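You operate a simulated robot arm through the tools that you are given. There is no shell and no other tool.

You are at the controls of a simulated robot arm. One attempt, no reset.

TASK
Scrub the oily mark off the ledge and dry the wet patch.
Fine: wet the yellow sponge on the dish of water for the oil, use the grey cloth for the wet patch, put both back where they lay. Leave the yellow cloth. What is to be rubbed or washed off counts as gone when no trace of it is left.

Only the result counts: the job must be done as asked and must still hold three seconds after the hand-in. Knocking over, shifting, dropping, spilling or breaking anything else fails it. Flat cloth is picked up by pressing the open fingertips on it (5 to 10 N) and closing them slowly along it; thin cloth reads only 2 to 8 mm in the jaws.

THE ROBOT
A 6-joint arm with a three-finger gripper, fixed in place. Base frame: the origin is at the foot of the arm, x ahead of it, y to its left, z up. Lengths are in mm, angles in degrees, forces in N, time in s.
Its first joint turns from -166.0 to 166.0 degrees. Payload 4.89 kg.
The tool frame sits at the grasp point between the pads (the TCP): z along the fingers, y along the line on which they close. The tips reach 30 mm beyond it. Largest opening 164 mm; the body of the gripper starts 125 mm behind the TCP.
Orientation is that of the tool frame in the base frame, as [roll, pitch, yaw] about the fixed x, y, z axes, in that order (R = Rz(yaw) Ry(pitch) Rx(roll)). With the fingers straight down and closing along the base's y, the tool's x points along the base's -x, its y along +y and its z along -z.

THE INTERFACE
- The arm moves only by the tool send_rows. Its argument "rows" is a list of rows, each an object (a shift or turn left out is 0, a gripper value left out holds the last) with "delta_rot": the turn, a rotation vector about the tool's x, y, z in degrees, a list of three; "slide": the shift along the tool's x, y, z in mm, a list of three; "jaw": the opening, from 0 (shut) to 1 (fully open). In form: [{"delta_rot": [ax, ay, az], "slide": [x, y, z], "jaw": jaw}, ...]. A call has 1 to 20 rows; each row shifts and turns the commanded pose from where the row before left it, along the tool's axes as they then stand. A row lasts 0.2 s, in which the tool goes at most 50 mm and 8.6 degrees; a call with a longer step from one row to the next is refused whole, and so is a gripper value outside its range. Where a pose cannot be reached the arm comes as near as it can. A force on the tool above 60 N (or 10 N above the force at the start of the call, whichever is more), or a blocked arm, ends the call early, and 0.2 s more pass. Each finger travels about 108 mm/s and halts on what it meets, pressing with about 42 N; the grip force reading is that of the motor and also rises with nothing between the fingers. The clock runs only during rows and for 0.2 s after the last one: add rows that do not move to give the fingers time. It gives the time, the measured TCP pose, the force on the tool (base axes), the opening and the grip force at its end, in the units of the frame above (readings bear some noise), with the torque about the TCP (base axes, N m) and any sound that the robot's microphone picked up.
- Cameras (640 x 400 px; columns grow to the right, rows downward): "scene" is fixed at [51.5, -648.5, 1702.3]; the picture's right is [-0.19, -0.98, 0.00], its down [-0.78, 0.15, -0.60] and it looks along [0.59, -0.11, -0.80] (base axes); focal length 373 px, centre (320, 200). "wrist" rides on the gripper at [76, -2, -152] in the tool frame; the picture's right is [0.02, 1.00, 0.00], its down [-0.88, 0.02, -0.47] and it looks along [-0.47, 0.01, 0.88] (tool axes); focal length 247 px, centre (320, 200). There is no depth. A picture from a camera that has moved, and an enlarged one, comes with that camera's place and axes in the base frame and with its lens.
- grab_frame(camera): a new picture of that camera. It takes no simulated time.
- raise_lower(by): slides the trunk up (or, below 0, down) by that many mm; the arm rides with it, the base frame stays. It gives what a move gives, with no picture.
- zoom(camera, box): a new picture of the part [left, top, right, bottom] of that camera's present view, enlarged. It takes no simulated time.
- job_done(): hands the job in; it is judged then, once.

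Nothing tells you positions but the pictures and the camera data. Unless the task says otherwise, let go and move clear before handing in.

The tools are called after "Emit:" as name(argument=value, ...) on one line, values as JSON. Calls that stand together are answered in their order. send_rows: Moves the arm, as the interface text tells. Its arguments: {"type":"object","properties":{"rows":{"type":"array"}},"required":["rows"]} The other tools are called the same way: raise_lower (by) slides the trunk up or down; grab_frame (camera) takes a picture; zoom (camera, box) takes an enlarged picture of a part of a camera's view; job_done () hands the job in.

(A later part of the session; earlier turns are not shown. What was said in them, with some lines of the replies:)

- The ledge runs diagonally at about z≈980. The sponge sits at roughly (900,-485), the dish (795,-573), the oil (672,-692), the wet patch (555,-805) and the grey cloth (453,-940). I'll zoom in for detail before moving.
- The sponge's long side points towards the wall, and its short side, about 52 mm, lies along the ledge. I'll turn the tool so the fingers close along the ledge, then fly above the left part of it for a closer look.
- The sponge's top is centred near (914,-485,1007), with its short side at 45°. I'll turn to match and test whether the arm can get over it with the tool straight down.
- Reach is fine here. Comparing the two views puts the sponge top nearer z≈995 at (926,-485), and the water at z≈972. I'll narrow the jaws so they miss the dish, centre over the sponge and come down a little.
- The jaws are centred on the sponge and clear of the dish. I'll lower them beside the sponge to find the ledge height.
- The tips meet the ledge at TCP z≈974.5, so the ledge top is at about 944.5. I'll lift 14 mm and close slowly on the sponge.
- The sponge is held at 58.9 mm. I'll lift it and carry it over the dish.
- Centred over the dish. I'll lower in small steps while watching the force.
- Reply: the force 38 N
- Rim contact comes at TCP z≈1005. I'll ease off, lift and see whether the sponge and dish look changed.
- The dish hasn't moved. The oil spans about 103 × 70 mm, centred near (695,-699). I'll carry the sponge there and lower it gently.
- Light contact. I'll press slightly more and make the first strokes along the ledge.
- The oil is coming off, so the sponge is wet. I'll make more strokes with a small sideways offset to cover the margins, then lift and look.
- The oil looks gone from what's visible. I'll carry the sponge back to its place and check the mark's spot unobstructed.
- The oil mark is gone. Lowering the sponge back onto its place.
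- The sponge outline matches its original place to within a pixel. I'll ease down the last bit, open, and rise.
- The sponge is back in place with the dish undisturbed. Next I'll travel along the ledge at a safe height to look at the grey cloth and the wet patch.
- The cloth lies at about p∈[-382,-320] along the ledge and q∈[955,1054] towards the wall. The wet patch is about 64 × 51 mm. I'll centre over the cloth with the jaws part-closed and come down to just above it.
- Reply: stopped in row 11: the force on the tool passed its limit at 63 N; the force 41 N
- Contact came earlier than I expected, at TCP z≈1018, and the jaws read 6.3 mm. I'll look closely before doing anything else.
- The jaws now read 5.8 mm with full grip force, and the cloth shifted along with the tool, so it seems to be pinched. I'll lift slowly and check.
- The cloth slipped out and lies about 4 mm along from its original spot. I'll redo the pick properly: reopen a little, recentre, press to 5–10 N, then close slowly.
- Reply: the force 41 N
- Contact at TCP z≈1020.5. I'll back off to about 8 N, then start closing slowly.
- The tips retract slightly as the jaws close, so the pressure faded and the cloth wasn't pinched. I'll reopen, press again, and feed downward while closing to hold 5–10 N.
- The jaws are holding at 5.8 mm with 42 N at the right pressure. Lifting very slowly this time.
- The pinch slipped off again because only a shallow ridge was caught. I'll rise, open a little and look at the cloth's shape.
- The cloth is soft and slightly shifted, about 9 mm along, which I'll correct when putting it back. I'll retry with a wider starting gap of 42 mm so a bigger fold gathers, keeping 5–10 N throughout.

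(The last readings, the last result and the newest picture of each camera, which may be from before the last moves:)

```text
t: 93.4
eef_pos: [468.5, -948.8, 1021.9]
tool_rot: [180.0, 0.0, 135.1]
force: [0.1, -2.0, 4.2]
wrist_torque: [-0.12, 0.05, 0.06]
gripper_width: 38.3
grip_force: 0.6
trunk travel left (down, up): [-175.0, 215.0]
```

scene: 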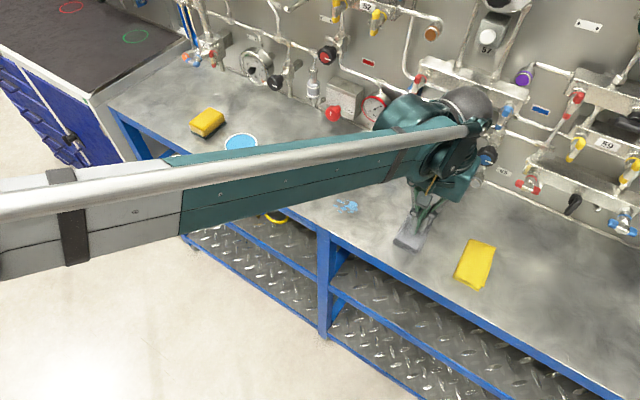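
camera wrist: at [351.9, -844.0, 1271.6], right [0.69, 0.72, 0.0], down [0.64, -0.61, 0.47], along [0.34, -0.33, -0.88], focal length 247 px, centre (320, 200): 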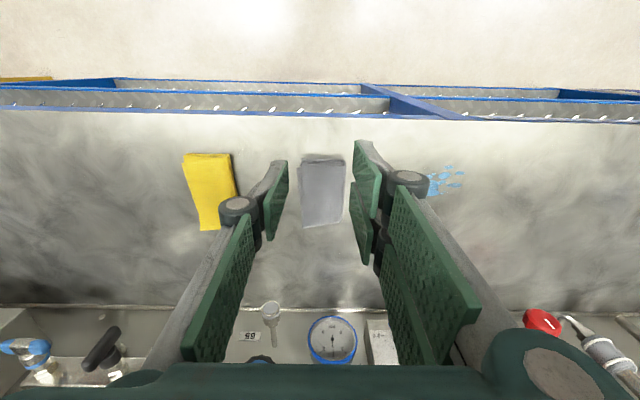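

Emit:
send_rows(rows=[{"slide": [0, 0, 0.4]}, {"jaw": 0.224}, {"jaw": 0.216}, {"jaw": 0.208}])

Emit:
send_rows(rows=[{"jaw": 0.2}, {"jaw": 0.192}, {"jaw": 0.184}, {"jaw": 0.176}])

Emit:
zoom(camera="wrist", box=[240, 90, 420, 260])

```text
t: 94.4
eef_pos: [467.6, -949.4, 1019.3]
tool_rot: [179.9, 0.1, 135.1]
force: [0.0, -0.1, 8.4]
wrist_torque: [0.01, 0.06, -0.02]
gripper_width: 33.1
grip_force: 0.1
trunk travel left (down, up): [-175.0, 215.0]
```

```text
t: 95.4
eef_pos: [468.8, -950.1, 1020.8]
tool_rot: [179.9, 0.1, 135.1]
force: [-1.3, 0.1, 7.7]
wrist_torque: [0.01, 0.06, -0.02]
gripper_width: 29.8
grip_force: 1.0
trunk travel left (down, up): [-175.0, 215.0]
```

```text
2.35 times, centred on (330, 175) of wrist
camera zoom: at [412.9, -897.0, 1174.0], right [0.69, 0.72, 0.0], down [0.64, -0.61, 0.47], along [0.34, -0.33, -0.88], focal length 581 px, centre (296, 259)
```

zoom: 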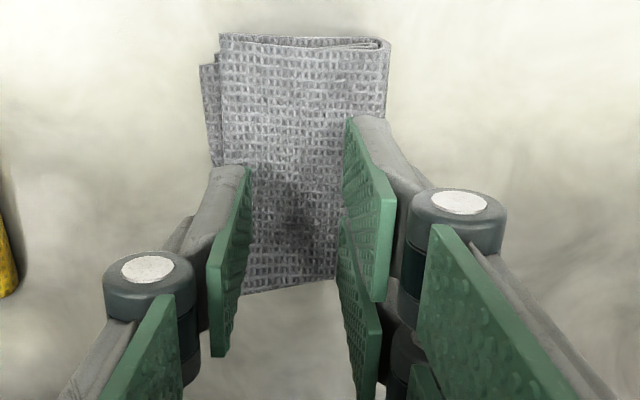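

Emit:
send_rows(rows=[{"jaw": 0.168}, {"slide": [0, 0, 0.05], "jaw": 0.16}, {"slide": [0, 0, 0.05], "jaw": 0.152}, {"slide": [0, 0, 0.05], "jaw": 0.144}])

Emit:
send_rows(rows=[{"slide": [0, 0, 0.08], "jaw": 0.136}, {"slide": [0, 0, 0.08], "jaw": 0.128}, {"slide": [0, 0, 0.08], "jaw": 0.12}])

Emit:
zoom(camera="wrist", box=[240, 90, 420, 260])

Emit:
zoom(camera="scene", box=[390, 190, 470, 260])

```text
t: 96.4
eef_pos: [467.4, -949.5, 1020.6]
tool_rot: [180.0, 0.1, 135.1]
force: [-2.2, -1.7, 13.7]
wrist_torque: [-0.04, 0.14, 0.05]
gripper_width: 24.0
grip_force: 0.2
trunk travel left (down, up): [-175.0, 215.0]
```

```text
t: 97.2
eef_pos: [468.1, -949.9, 1019.9]
tool_rot: [-180.0, 0.1, 135.1]
force: [-0.5, -2.4, 12.0]
wrist_torque: [-0.02, 0.02, 0.0]
gripper_width: 16.9
grip_force: 0.1
trunk travel left (down, up): [-175.0, 215.0]
```

```text
2.35 times, centred on (330, 175) of wrist
camera zoom: at [413.2, -896.8, 1173.5], right [0.69, 0.72, 0.0], down [0.64, -0.61, 0.47], along [0.34, -0.33, -0.88], focal length 581 px, centre (296, 259)
```

zoom: 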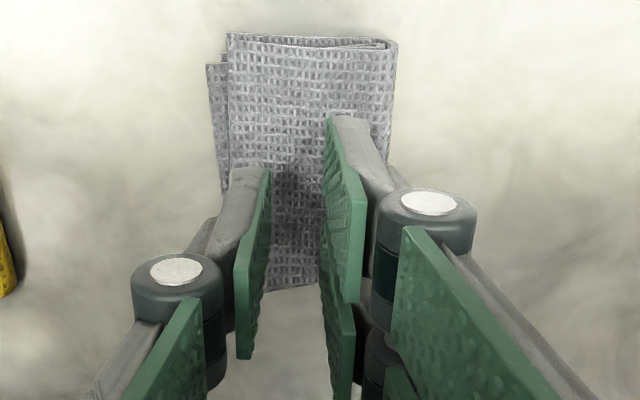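

```text
5.71 times, centred on (430, 225) of scene
camera zoom: at [51.5, -648.5, 1702.3], right [-0.19, -0.98, 0.0], down [-0.78, 0.15, -0.6], along [0.59, -0.11, -0.8], focal length 2129 px, centre (-309, 57)
```

zoom: 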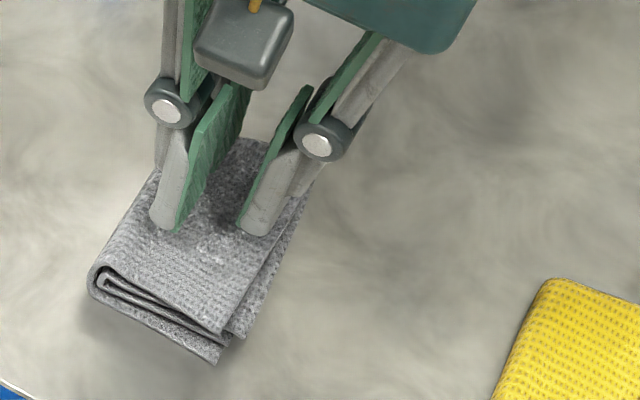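

Emit:
send_rows(rows=[{"slide": [0, 0, -0.2], "jaw": 0.112}, {"slide": [0, 0, 0.1], "jaw": 0.104}, {"slide": [0, 0, 0.1], "jaw": 0.096}])

Emit:
send_rows(rows=[{"slide": [0, 0, 0.15], "jaw": 0.088}, {"slide": [0, 0, 0.15], "jaw": 0.08}, {"slide": [0, 0, 0.15], "jaw": 0.072}])

Emit:
zoom(camera="wrist", box=[270, 110, 380, 220])

Emit:
zoom(camera="scene", box=[390, 200, 450, 255])

```text
t: 98.0
eef_pos: [468.3, -949.9, 1020.6]
tool_rot: [180.0, 0.0, 135.1]
force: [-0.2, -0.3, 6.9]
wrist_torque: [-0.02, 0.0, 0.0]
gripper_width: 13.7
grip_force: 0.0
trunk travel left (down, up): [-175.0, 215.0]
```

```text
t: 98.8
eef_pos: [467.6, -950.2, 1020.1]
tool_rot: [180.0, 0.1, 135.1]
force: [0.5, 1.1, 9.6]
wrist_torque: [0.07, 0.03, -0.03]
gripper_width: 11.9
grip_force: 0.3
trunk travel left (down, up): [-175.0, 215.0]
```

```text
3.64 times, centred on (325, 165) of wrist
camera zoom: at [413.4, -897.0, 1173.2], right [0.69, 0.72, 0.0], down [0.64, -0.61, 0.47], along [0.34, -0.33, -0.88], focal length 898 px, centre (302, 327)
```

zoom: 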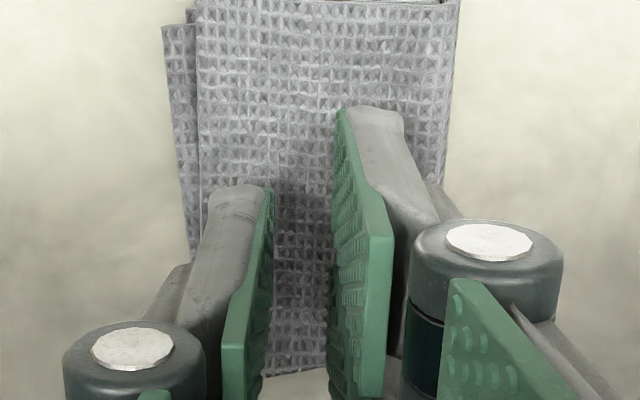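

```text
7.27 times, centred on (420, 228) of scene
camera zoom: at [51.5, -648.5, 1702.3], right [-0.19, -0.98, 0.0], down [-0.78, 0.15, -0.6], along [0.59, -0.11, -0.8], focal length 2710 px, centre (-407, 0)
```

zoom: 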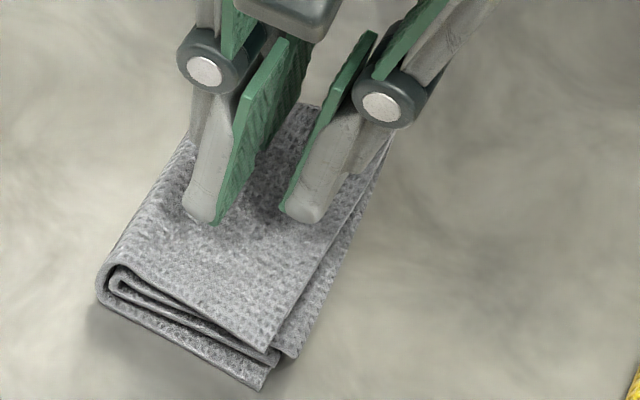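

The fingers slide over the top because the folded stack moves as one piece, so it won't gather into a fold. The stack is about 20 mm thick, so I'll grip it by its sides as I did the sponge. First I'll rise and open around it.

Emit:
send_rows(rows=[{"slide": [0, 0, -5]}, {"slide": [0, 0, -15]}, {"slide": [0, 0, -10], "jaw": 0.4}, {"jaw": 0.55}, {"jaw": 0.55}, {"slide": [0, 0, 0]}])

Emit:
zoom(camera="wrist", box=[220, 80, 430, 260])

Emit:
zoom(camera="scene", box=[380, 190, 460, 260])

```text
t: 100.2
eef_pos: [468.4, -948.0, 1049.3]
tool_rot: [180.0, 0.1, 135.1]
force: [0.1, -0.7, 0.3]
wrist_torque: [0.01, -0.01, 0.02]
gripper_width: 89.9
grip_force: 0.1
trunk travel left (down, up): [-175.0, 215.0]
```

```text
2.22 times, centred on (325, 170) of wrist
camera zoom: at [413.9, -897.4, 1202.4], right [0.69, 0.72, 0.0], down [0.64, -0.61, 0.47], along [0.34, -0.33, -0.88], focal length 549 px, centre (309, 267)
```

zoom: 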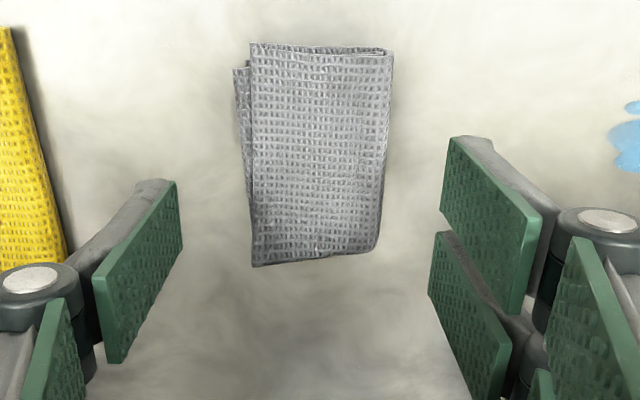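

```text
5.71 times, centred on (420, 225) of scene
camera zoom: at [51.5, -648.5, 1702.3], right [-0.19, -0.98, 0.0], down [-0.78, 0.15, -0.6], along [0.59, -0.11, -0.8], focal length 2129 px, centre (-251, 57)
```

zoom: 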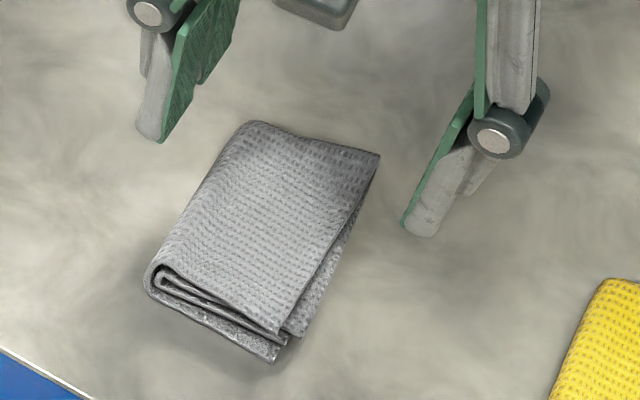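

Emit:
send_rows(rows=[{"slide": [0, -1, 15]}, {"slide": [0, 0, 15]}, {"slide": [0, 0, 10]}, {"slide": [0, 0, 8]}, {"slide": [0, 0, 5]}, {"slide": [0, 0, 0]}])

Emit:
zoom(camera="wrist", box=[220, 80, 430, 260])

Emit:
zoom(camera="scene", box=[380, 190, 460, 260])

```text
t: 101.6
eef_pos: [467.8, -950.3, 995.3]
tool_rot: [-180.0, 0.0, 135.2]
force: [0.0, 0.1, -0.9]
wrist_torque: [-0.04, 0.01, 0.01]
gripper_width: 89.9
grip_force: 0.1
trunk travel left (down, up): [-175.0, 215.0]
```

```text
2.22 times, centred on (325, 170) of wrist
camera zoom: at [413.0, -898.0, 1149.1], right [0.69, 0.72, 0.0], down [0.64, -0.61, 0.47], along [0.34, -0.33, -0.88], focal length 549 px, centre (309, 267)
```

zoom: 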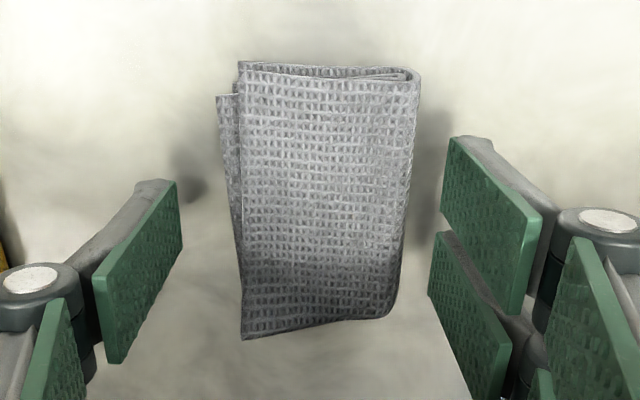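

```text
5.71 times, centred on (420, 225) of scene
camera zoom: at [51.5, -648.5, 1702.3], right [-0.19, -0.98, 0.0], down [-0.78, 0.15, -0.6], along [0.59, -0.11, -0.8], focal length 2129 px, centre (-251, 57)
```

zoom: 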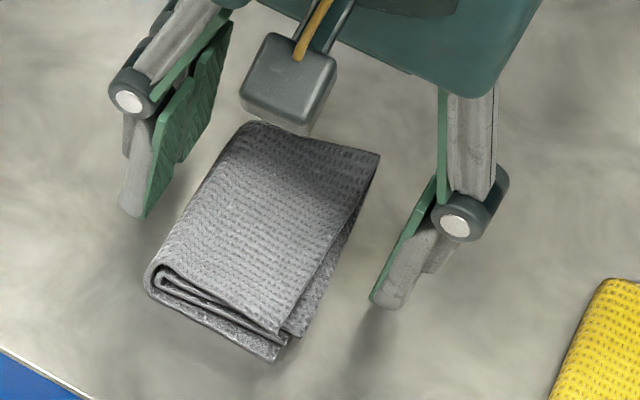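

The fingers straddle the cloth cleanly. I'll lower a bit more and close slowly, watching the vertical force.

Emit:
send_rows(rows=[{"slide": [0, 0, 3]}, {"jaw": 0.52}, {"jaw": 0.49}, {"jaw": 0.46}, {"jaw": 0.44}, {"jaw": 0.42}, {"jaw": 0.42}])

Emit:
zoom(camera="wrist", box=[220, 80, 430, 260])

Emit:
zoom(camera="scene", box=[380, 190, 460, 260])

```text
t: 103.2
eef_pos: [468.3, -950.6, 992.5]
tool_rot: [180.0, 0.0, 135.1]
force: [-0.3, 0.4, 0.3]
wrist_torque: [0.01, 0.0, -0.01]
gripper_width: 69.2
grip_force: 0.1
trunk travel left (down, up): [-175.0, 215.0]
```

```text
2.22 times, centred on (325, 170) of wrist
camera zoom: at [412.9, -898.0, 1146.3], right [0.69, 0.72, 0.0], down [0.64, -0.61, 0.47], along [0.34, -0.33, -0.88], focal length 549 px, centre (309, 267)
```

zoom: 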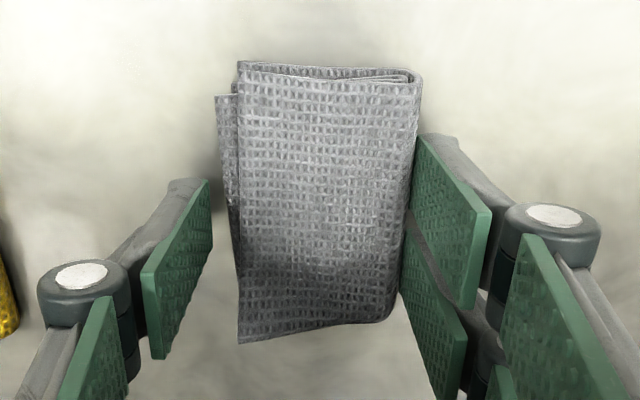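

```text
5.71 times, centred on (420, 225) of scene
camera zoom: at [51.5, -648.5, 1702.3], right [-0.19, -0.98, 0.0], down [-0.78, 0.15, -0.6], along [0.59, -0.11, -0.8], focal length 2129 px, centre (-251, 57)
```

zoom: 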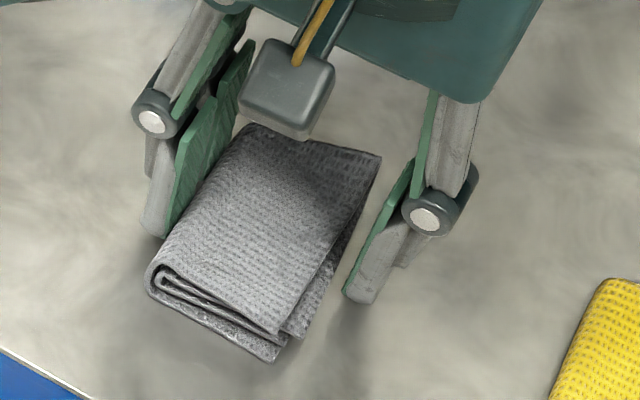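

Emit:
send_rows(rows=[{"jaw": 0.405}, {"jaw": 0.39}, {"jaw": 0.375}, {"jaw": 0.36}, {"jaw": 0.36}])

Emit:
zoom(camera="wrist", box=[220, 80, 430, 260])

Emit:
zoom(camera="scene", box=[380, 190, 460, 260])

```text
t: 104.4
eef_pos: [467.7, -951.1, 992.9]
tool_rot: [180.0, 0.0, 135.0]
force: [1.2, 0.4, 0.2]
wrist_torque: [-0.03, 0.0, 0.03]
gripper_width: 62.3
grip_force: 41.6
trunk travel left (down, up): [-175.0, 215.0]
```

```text
2.22 times, centred on (325, 170) of wrist
camera zoom: at [412.8, -897.9, 1146.4], right [0.69, 0.72, 0.0], down [0.64, -0.61, 0.47], along [0.34, -0.33, -0.88], focal length 549 px, centre (309, 267)
```

zoom: 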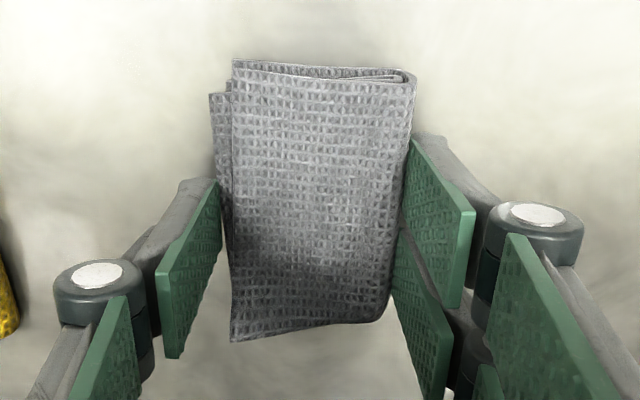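

```text
5.71 times, centred on (420, 225) of scene
camera zoom: at [51.5, -648.5, 1702.3], right [-0.19, -0.98, 0.0], down [-0.78, 0.15, -0.6], along [0.59, -0.11, -0.8], focal length 2129 px, centre (-251, 57)
```

zoom: 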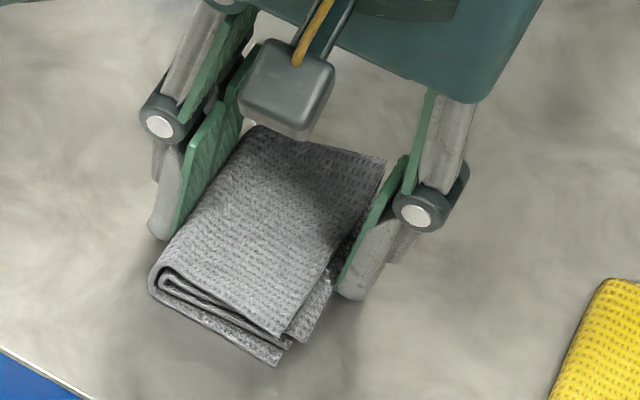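

It's gripped at 62.3 mm with 42 N and no buckling. Now a slow lift to check.

Emit:
send_rows(rows=[{"jaw": 0.34}, {"slide": [0, 0, -1]}, {"slide": [0, 0, -2]}, {"slide": [0, 0, -3]}, {"slide": [0, 0, -5]}, {"slide": [0, 0, -7]}, {"slide": [0, 0, 0]}])

Emit:
zoom(camera="scene", box=[380, 180, 460, 260])

Emit:
zoom(camera="wrist", box=[220, 80, 430, 260])

```text
t: 106.0
eef_pos: [467.3, -950.2, 1011.5]
tool_rot: [179.9, 0.0, 135.0]
force: [1.8, -0.3, -0.6]
wrist_torque: [-0.01, 0.0, 0.03]
gripper_width: 62.2
grip_force: 41.5
trunk travel left (down, up): [-175.0, 215.0]
```

```text
5.00 times, centred on (420, 220) of scene
camera zoom: at [51.5, -648.5, 1702.3], right [-0.19, -0.98, 0.0], down [-0.78, 0.15, -0.6], along [0.59, -0.11, -0.8], focal length 1863 px, centre (-180, 100)
```

zoom: 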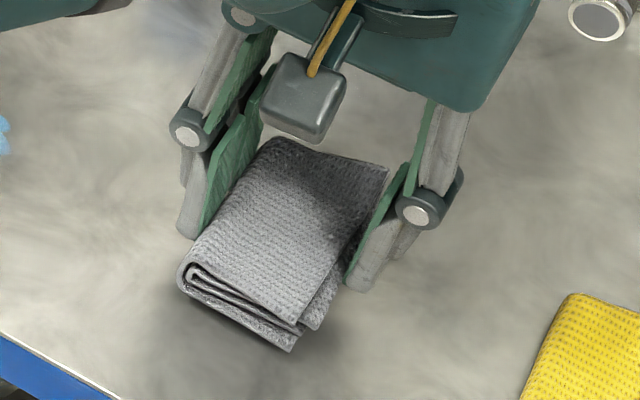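

```text
2.22 times, centred on (325, 170) of wrist
camera zoom: at [412.7, -898.4, 1164.5], right [0.69, 0.72, 0.0], down [0.64, -0.61, 0.47], along [0.34, -0.33, -0.88], focal length 549 px, centre (309, 267)
```

zoom: 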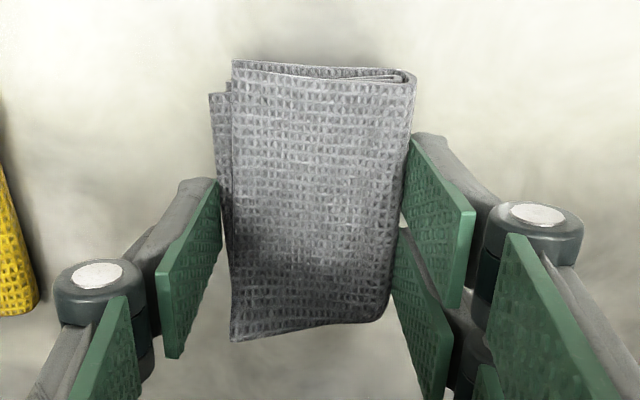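

The cloth is up and held firmly. I'll carry it over to the wet patch.

Emit:
send_rows(rows=[{"slide": [0, 0, -10], "jaw": 0.34}, {"slide": [0, 0, -15]}, {"slide": [1.5, 17, 0]}, {"slide": [1.5, 17, 0]}, {"slide": [1.5, 17, 0]}, {"slide": [1.5, 17, 0]}, {"slide": [1.5, 17, 0]}, {"slide": [1.5, 17, 0]}, {"slide": [1.5, 17, 0]}, {"slide": [1.5, 17, 0]}, {"slide": [1.5, 17, 0]}, {"slide": [1.5, 18, 0]}, {"slide": [0, 0, 10]}, {"slide": [0, 0, 10]}, {"slide": [0, 0, 10]}, {"slide": [0, 0, 0]}])

Emit:
grab_frame(camera="wrist")

Emit:
zoom(camera="scene", box=[290, 150, 420, 250])

```text
t: 109.4
eef_pos: [577.6, -817.8, 1007.0]
tool_rot: [-180.0, 0.1, 135.2]
force: [0.0, -0.5, -0.8]
wrist_torque: [-0.03, 0.02, 0.04]
gripper_width: 61.7
grip_force: 41.9
trunk travel left (down, up): [-175.0, 215.0]
```

```text
taken
camera wrist: at [523.0, -766.3, 1159.5], right [0.69, 0.72, 0.0], down [0.64, -0.61, 0.47], along [0.34, -0.33, -0.88], focal length 247 px, centre (320, 200)
```

wrist: 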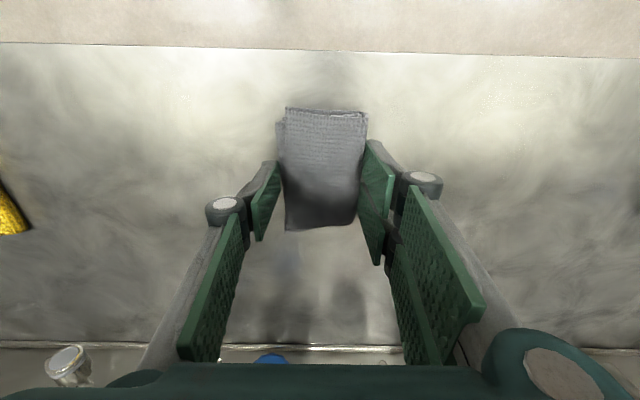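

```text
4.00 times, centred on (355, 200) of scene
camera zoom: at [51.5, -648.5, 1702.3], right [-0.19, -0.98, 0.0], down [-0.78, 0.15, -0.6], along [0.59, -0.11, -0.8], focal length 1491 px, centre (180, 200)
```

zoom: 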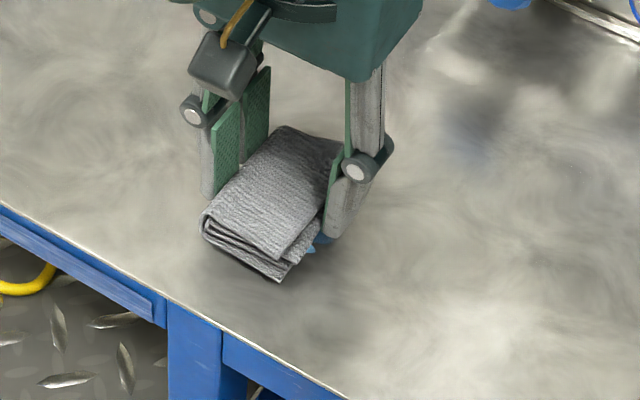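

Emit:
send_rows(rows=[{"slide": [0, 0, 5]}, {"slide": [0, 0, 5]}, {"slide": [0, 0, 3]}, {"slide": [0, 0, 0]}])

Emit:
send_rows(rows=[{"slide": [0, 0, 1]}, {"slide": [0, 0, 0]}])

```text
t: 110.4
eef_pos: [578.6, -818.5, 992.5]
tool_rot: [-180.0, 0.0, 135.1]
force: [0.3, 0.8, 0.2]
wrist_torque: [0.04, -0.02, -0.02]
gripper_width: 62.0
grip_force: 42.1
trunk travel left (down, up): [-175.0, 215.0]
```

```text
t: 111.0
eef_pos: [577.7, -818.4, 993.7]
tool_rot: [180.0, 0.0, 135.1]
force: [1.3, -1.1, 6.8]
wrist_torque: [-0.04, 0.0, -0.01]
gripper_width: 62.0
grip_force: 42.3
trunk travel left (down, up): [-175.0, 215.0]
```

Contact at about 7 N. Now wiping strokes along the ledge over the patch.

Emit:
send_rows(rows=[{"slide": [0, 0, 0.3]}, {"slide": [0, -12, 0]}, {"slide": [0, -12, 0]}, {"slide": [0, -12, 0]}, {"slide": [0, -9, 0]}, {"slide": [0, 12, 0]}, {"slide": [0, 12, 0]}, {"slide": [0, 12, 0]}, {"slide": [0, 12, 0]}, {"slide": [0, 12, 0]}, {"slide": [0, 12, 0]}, {"slide": [0, 12, 0]}, {"slide": [0, 6, 0]}, {"slide": [0, 0, 0]}])

Emit:
zoom(camera="scene", box=[290, 150, 420, 250])

Emit:
grab_frame(camera="wrist")

```text
t: 114.0
eef_pos: [609.5, -784.6, 992.7]
tool_rot: [179.9, 0.1, 135.1]
force: [-5.3, -2.5, 14.9]
wrist_torque: [-0.09, 0.09, -0.03]
gripper_width: 62.1
grip_force: 41.3
trunk travel left (down, up): [-175.0, 215.0]
```

```text
4.00 times, centred on (355, 200) of scene
camera zoom: at [51.5, -648.5, 1702.3], right [-0.19, -0.98, 0.0], down [-0.78, 0.15, -0.6], along [0.59, -0.11, -0.8], focal length 1491 px, centre (180, 200)
```

zoom: 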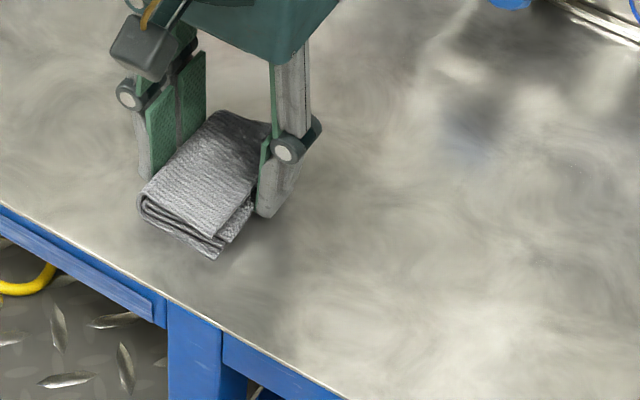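

```text
taken
camera wrist: at [554.7, -733.5, 1145.5], right [0.69, 0.72, 0.0], down [0.64, -0.61, 0.47], along [0.34, -0.33, -0.88], focal length 247 px, centre (320, 200)
```

wrist: 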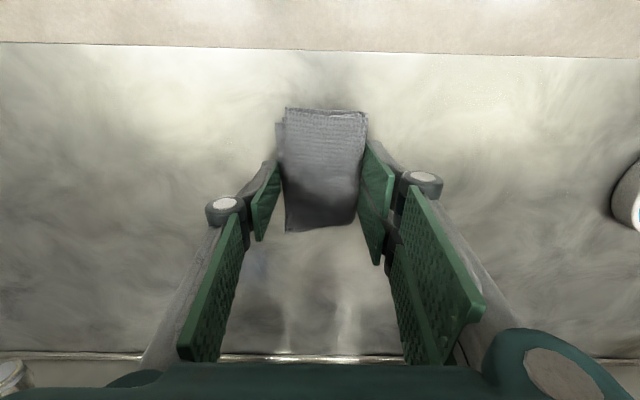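

The blue is gone from the uncovered part. I'll make more strokes with small offsets, then lift and inspect.

Emit:
send_rows(rows=[{"slide": [0, -13, 0]}, {"slide": [0, -13, 0]}, {"slide": [0, -13, 0]}, {"slide": [0, -13, 0]}, {"slide": [0, -13, 0]}, {"slide": [0, -13, 0]}, {"slide": [0, -13, 0]}, {"slide": [8, 0, 0]}, {"slide": [0, 13, 0]}, {"slide": [0, 13, 0]}, {"slide": [0, 13, 0]}, {"slide": [0, 13, 0]}, {"slide": [0, 13, 0]}, {"slide": [0, 13, 0]}, {"slide": [0, 13, 0]}, {"slide": [-8, 0, 0]}, {"slide": [-8, 0, 0]}])

Emit:
send_rows(rows=[{"slide": [0, -13, 0]}, {"slide": [0, -13, 0]}, {"slide": [0, -13, 0]}, {"slide": [0, -13, 0]}, {"slide": [0, -13, 0]}, {"slide": [0, -13, 0]}, {"slide": [0, -13, 0]}, {"slide": [0, 0, -3]}, {"slide": [0, 0, -7]}, {"slide": [0, 0, -12]}, {"slide": [0, 0, -15]}, {"slide": [0, -20, 0]}, {"slide": [0, -25, 0]}, {"slide": [0, -25, 0]}, {"slide": [0, 0, 0]}])

Emit:
zoom(camera="scene", box=[290, 160, 390, 235])

Emit:
grab_frame(camera="wrist")

Emit:
grab_frame(camera="scene")

```text
t: 117.6
eef_pos: [616.3, -792.6, 992.5]
tool_rot: [-180.0, 0.0, 135.1]
force: [-0.6, 2.3, 4.2]
wrist_torque: [0.14, -0.05, 0.02]
gripper_width: 61.9
grip_force: 41.8
trunk travel left (down, up): [-175.0, 215.0]
```

```text
t: 120.8
eef_pos: [502.0, -906.6, 1029.8]
tool_rot: [-180.0, 0.0, 135.0]
force: [-0.5, -0.4, 0.0]
wrist_torque: [0.01, -0.01, -0.01]
gripper_width: 61.9
grip_force: 42.0
trunk travel left (down, up): [-175.0, 215.0]
```

```text
5.33 times, centred on (340, 198) of scene
camera zoom: at [51.5, -648.5, 1702.3], right [-0.19, -0.98, 0.0], down [-0.78, 0.15, -0.6], along [0.59, -0.11, -0.8], focal length 1988 px, centre (213, 213)
```

zoom: 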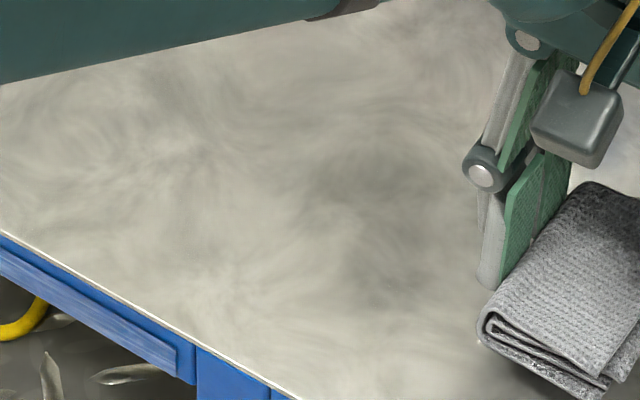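

```text
taken
camera wrist: at [446.7, -854.0, 1182.5], right [0.69, 0.72, 0.0], down [0.64, -0.61, 0.47], along [0.34, -0.33, -0.88], focal length 247 px, centre (320, 200)
```

wrist: 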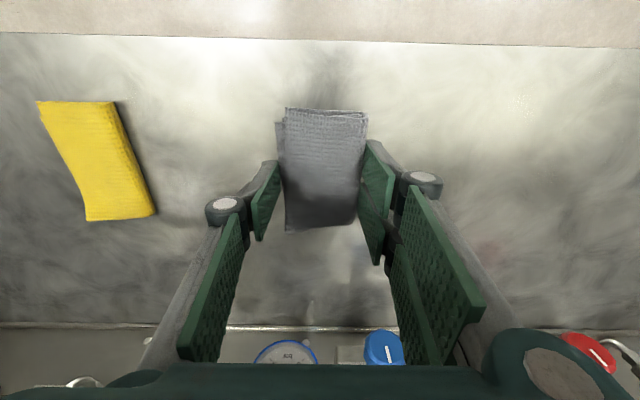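

```text
taken
```

scene: 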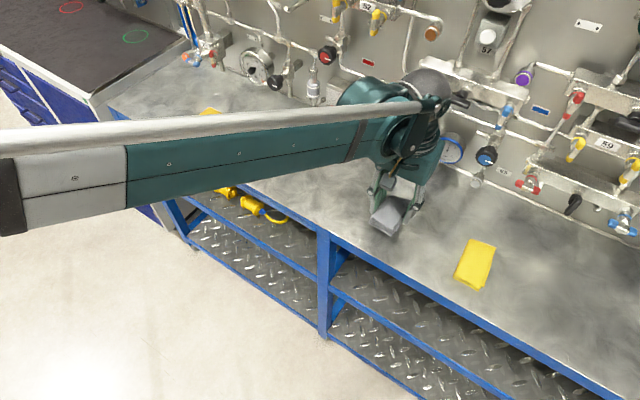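

Emit:
zoom(camera="wrist", box=[370, 70, 540, 200])

Emit:
send_rows(rows=[{"slide": [-2, -16, 0], "jaw": 0.34}, {"slide": [-2, -16.5, 0]}, {"slide": [-2, -16.7, 0]}, {"slide": [-2, -17, 0]}, {"slide": [0, 0, 10]}, {"slide": [0, 0, 10]}, {"slide": [0, 0, 10]}, {"slide": [0, 0, 4]}, {"slide": [0, 0, 0]}])

Emit:
zoom(camera="scene", box=[370, 190, 510, 295])

Emit:
grab_frame(camera="wrist")

```text
3.08 times, centred on (455, 135) of wrist
camera zoom: at [446.7, -854.0, 1182.5], right [0.69, 0.72, 0.0], down [0.64, -0.61, 0.47], along [0.34, -0.33, -0.88], focal length 760 px, centre (-95, 400)
```

zoom: 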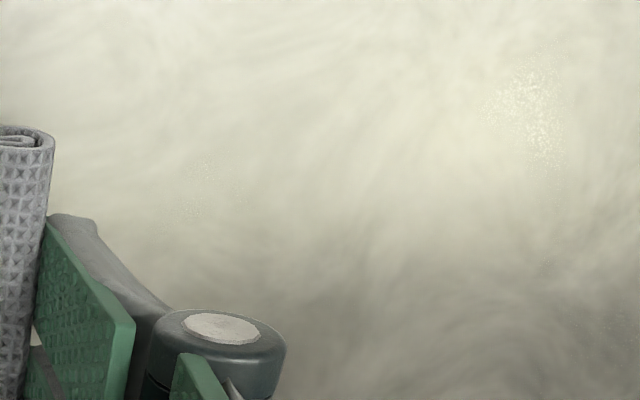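

```text
t: 122.8
eef_pos: [461.0, -959.1, 994.9]
tool_rot: [180.0, 0.0, 135.2]
force: [0.1, -0.2, 0.5]
wrist_torque: [0.01, 0.01, -0.01]
gripper_width: 62.2
grip_force: 42.1
trunk travel left (down, up): [-175.0, 215.0]
```

```text
3.81 times, centred on (440, 242) of scene
camera zoom: at [51.5, -648.5, 1702.3], right [-0.19, -0.98, 0.0], down [-0.78, 0.15, -0.6], along [0.59, -0.11, -0.8], focal length 1420 px, centre (-137, 38)
```

zoom: 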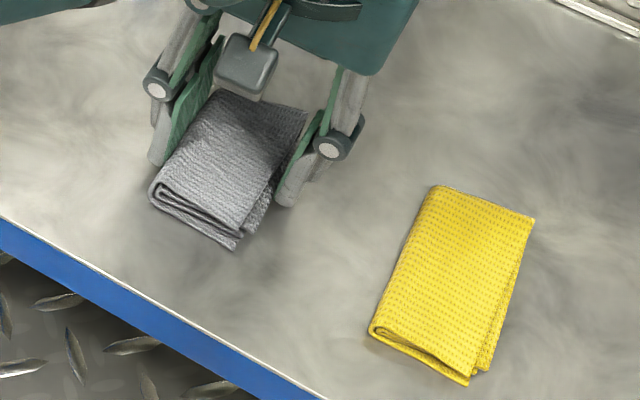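

```text
taken
camera wrist: at [405.7, -907.1, 1147.9], right [0.69, 0.72, 0.0], down [0.64, -0.61, 0.47], along [0.34, -0.33, -0.88], focal length 247 px, centre (320, 200)
```

wrist: 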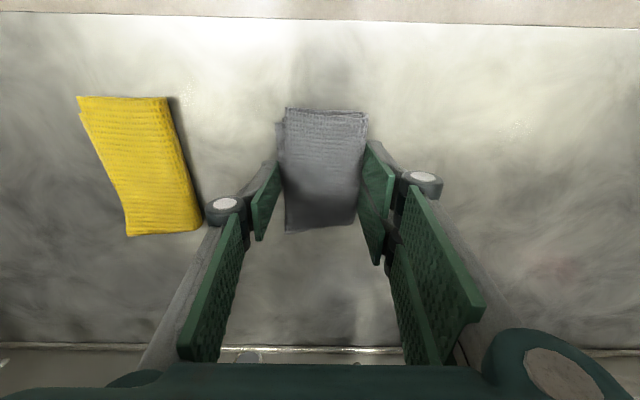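

The patch is dry, and the cloth outline is within about 2 mm of its original place. I'll make a slight correction, lower onto the ledge and release.

Emit:
send_rows(rows=[{"slide": [1, 1.5, 0]}, {"slide": [0, 0, 1]}, {"slide": [0, 0, 0.8]}, {"slide": [0, 0, 0]}])

Emit:
zoom(camera="scene", box=[370, 190, 510, 295])

```text
t: 123.8
eef_pos: [460.2, -957.7, 992.8]
tool_rot: [180.0, 0.0, 135.1]
force: [-0.8, 0.0, 0.5]
wrist_torque: [0.03, 0.02, 0.01]
gripper_width: 61.8
grip_force: 42.4
trunk travel left (down, up): [-175.0, 215.0]
```

```text
3.81 times, centred on (440, 242) of scene
camera zoom: at [51.5, -648.5, 1702.3], right [-0.19, -0.98, 0.0], down [-0.78, 0.15, -0.6], along [0.59, -0.11, -0.8], focal length 1420 px, centre (-137, 38)
```

zoom: 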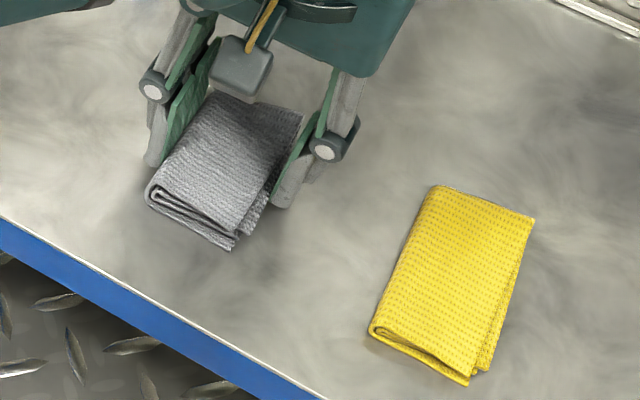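

Emit:
send_rows(rows=[{"slide": [0, 0, 0.5]}, {"slide": [0, 0, 0]}])

Emit:
send_rows(rows=[{"jaw": 0.39}, {"jaw": 0.41}, {"jaw": 0.44}, {"jaw": 0.48}, {"jaw": 0.52}, {"jaw": 0.55}, {"jaw": 0.55}, {"slide": [0, 0, -10]}, {"slide": [0, 0, -15]}, {"slide": [0, 0, -20]}, {"slide": [0, 0, -25]}, {"slide": [0, 0, -30]}, {"slide": [0, 0, 0]}])

Emit:
zoom(camera="scene", box=[370, 190, 510, 295])

Emit:
grab_frame(camera="wrist")

```text
t: 124.4
eef_pos: [462.2, -958.3, 992.7]
tool_rot: [180.0, 0.0, 135.2]
force: [-0.2, -0.5, -0.9]
wrist_torque: [-0.02, -0.04, 0.01]
gripper_width: 62.0
grip_force: 41.8
trunk travel left (down, up): [-175.0, 215.0]
```

```text
t: 127.2
eef_pos: [460.3, -956.5, 1092.8]
tool_rot: [-180.0, 0.0, 135.0]
force: [0.0, 1.0, -0.2]
wrist_torque: [-0.04, -0.02, 0.02]
gripper_width: 90.1
grip_force: 0.1
trunk travel left (down, up): [-175.0, 215.0]
```

```text
3.81 times, centred on (440, 242) of scene
camera zoom: at [51.5, -648.5, 1702.3], right [-0.19, -0.98, 0.0], down [-0.78, 0.15, -0.6], along [0.59, -0.11, -0.8], focal length 1420 px, centre (-137, 38)
```

zoom: 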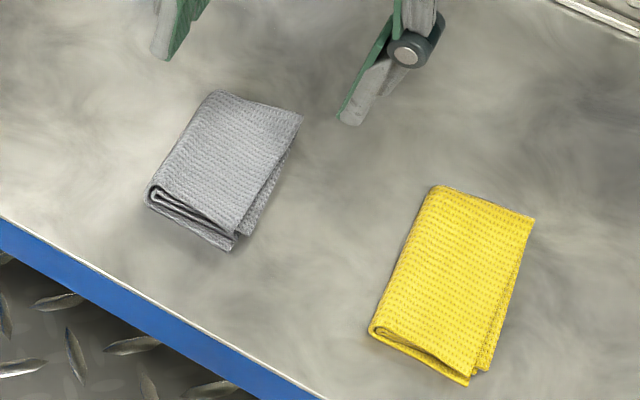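

```text
taken
camera wrist: at [404.9, -904.8, 1246.3], right [0.69, 0.72, 0.0], down [0.64, -0.61, 0.47], along [0.34, -0.33, -0.88], focal length 247 px, centre (320, 200)
```

wrist: 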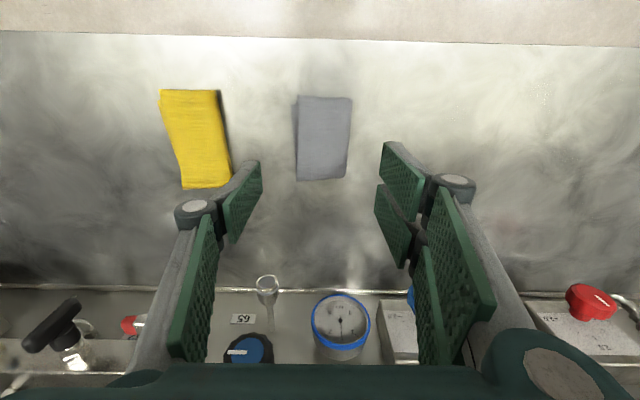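

The cloth is back in its original spot and the yellow cloth is untouched. I'll back the arm away and do a final check of the whole ledge.

Emit:
send_rows(rows=[{"slide": [0, 0, -30]}, {"slide": [10, 0, -35]}, {"slide": [30, 0, -30]}, {"slide": [40, 10, 0]}, {"slide": [40, 15, 0]}, {"slide": [40, 20, 0]}, {"slide": [40, 20, 0]}, {"slide": [40, 20, 0]}, {"slide": [40, 20, 0]}, {"slide": [40, 20, 0]}, {"slide": [0, 0, 0]}, {"slide": [0, 0, 0]}])

Emit:
grab_frame(camera="scene")

Emit:
grab_frame(camera="wrist")

Emit:
zoom(camera="scene", box=[230, 130, 390, 240])

```text
t: 129.8
eef_pos: [322.6, -641.6, 1190.2]
tool_rot: [180.0, 0.2, 135.1]
force: [-1.3, 1.1, 1.5]
wrist_torque: [-0.13, -0.07, 0.03]
gripper_width: 90.0
grip_force: 0.0
trunk travel left (down, up): [-175.0, 215.0]
```

```text
taken
```

scene: 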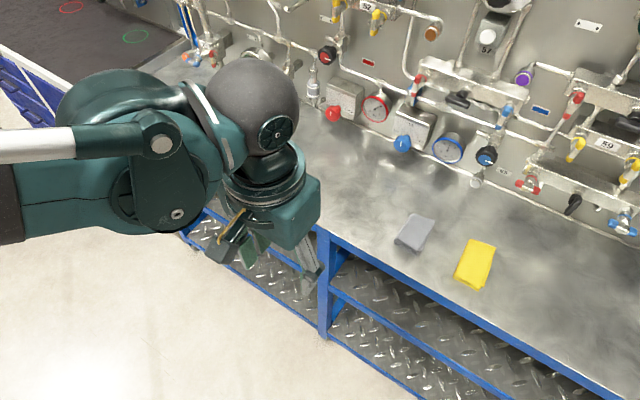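

```text
taken
camera wrist: at [267.2, -589.5, 1342.1], right [0.69, 0.72, 0.0], down [0.64, -0.61, 0.47], along [0.34, -0.33, -0.88], focal length 247 px, centre (320, 200)
```

wrist: 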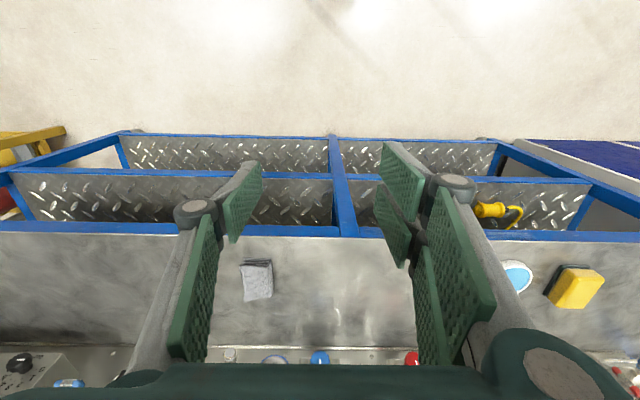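

```text
3.64 times, centred on (310, 185) of scene
camera zoom: at [51.5, -648.5, 1702.3], right [-0.19, -0.98, 0.0], down [-0.78, 0.15, -0.6], along [0.59, -0.11, -0.8], focal length 1355 px, centre (356, 254)
```

zoom: 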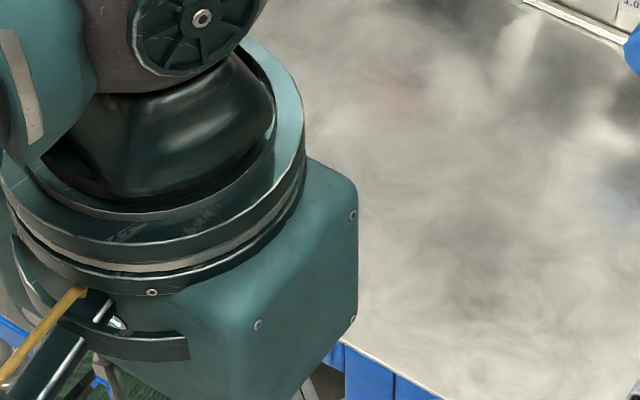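

Emit:
send_rows(rows=[{"slide": [0, 25, -15]}, {"slide": [0, 35, -15]}, {"slide": [0, 35, -15]}, {"slide": [0, 35, -15]}, {"slide": [0, 35, 0]}, {"slide": [0, 35, 0]}, {"slide": [0, 30, 0]}, {"slide": [0, 0, 0]}, {"slide": [0, 0, 0]}])

Emit:
grab_frame(camera="scene")

Emit:
grab_frame(camera="wrist")

Emit:
zoom(camera="scene", box=[230, 130, 390, 240])

```text
t: 131.8
eef_pos: [486.4, -479.3, 1248.5]
tool_rot: [-180.0, 0.0, 135.1]
force: [-0.2, 0.6, 0.2]
wrist_torque: [-0.05, 0.06, 0.01]
gripper_width: 90.1
grip_force: 0.1
trunk travel left (down, up): [-175.0, 215.0]
```

```text
taken
```

scene: 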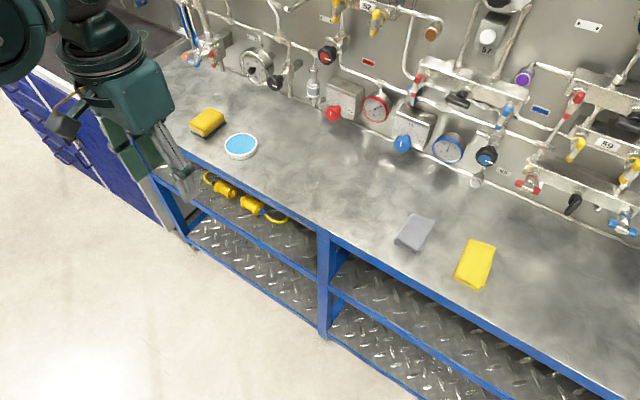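

```text
taken
camera wrist: at [431.4, -427.0, 1401.3], right [0.69, 0.72, 0.0], down [0.64, -0.61, 0.47], along [0.34, -0.33, -0.88], focal length 247 px, centre (320, 200)
```

wrist: 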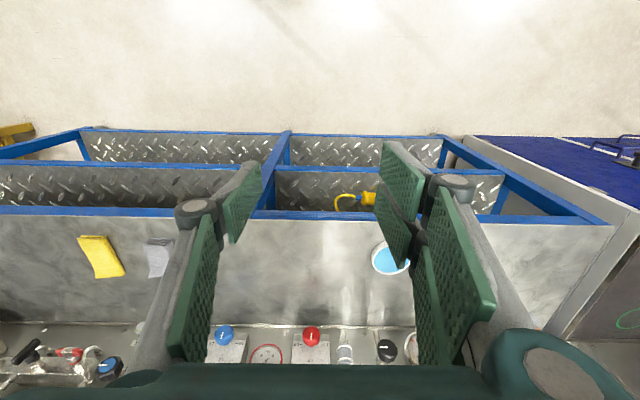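

```text
3.64 times, centred on (310, 185) of scene
camera zoom: at [51.5, -648.5, 1702.3], right [-0.19, -0.98, 0.0], down [-0.78, 0.15, -0.6], along [0.59, -0.11, -0.8], focal length 1355 px, centre (356, 254)
```

zoom: 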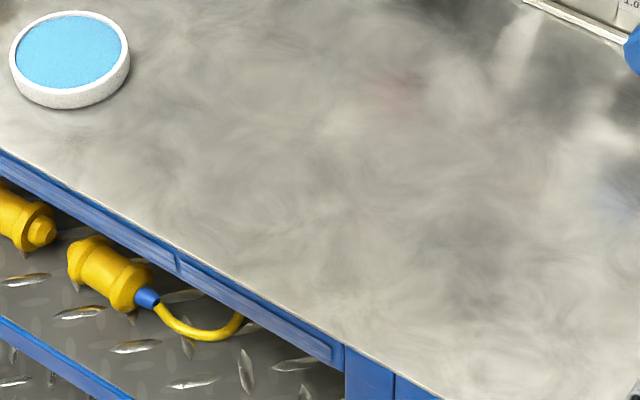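

The ledge is clean: the oil and wet patch leave no trace, and the faint red and blue tints are reflections of the knobs. The sponge, grey cloth, dish and yellow cloth are all where they started and the arm is clear, so I'm handing in.

Emit:
job_done()

```text
The job is handed in.
```

The oily mark is scrubbed off and the wet patch is dry. In the last pictures neither leaves any trace on the ledge.

- **Oil:** I wet the sponge on the dish and rubbed the mark off. The sponge is back where it lay, and the dish did not move.
- **Wet patch:** I wiped it with the grey cloth, which is back to within about 2 mm of where it lay. Pinching it from the top, as you described, failed three times and shifted it by up to about 12 mm. In the first try the tool hit its 60 N force limit. I then gripped the folded cloth by its sides, and that held.
- **Everything else:** The yellow cloth was not touched, and nothing was knocked over or spilled. The gripper is empty and the arm is clear of the ledge.
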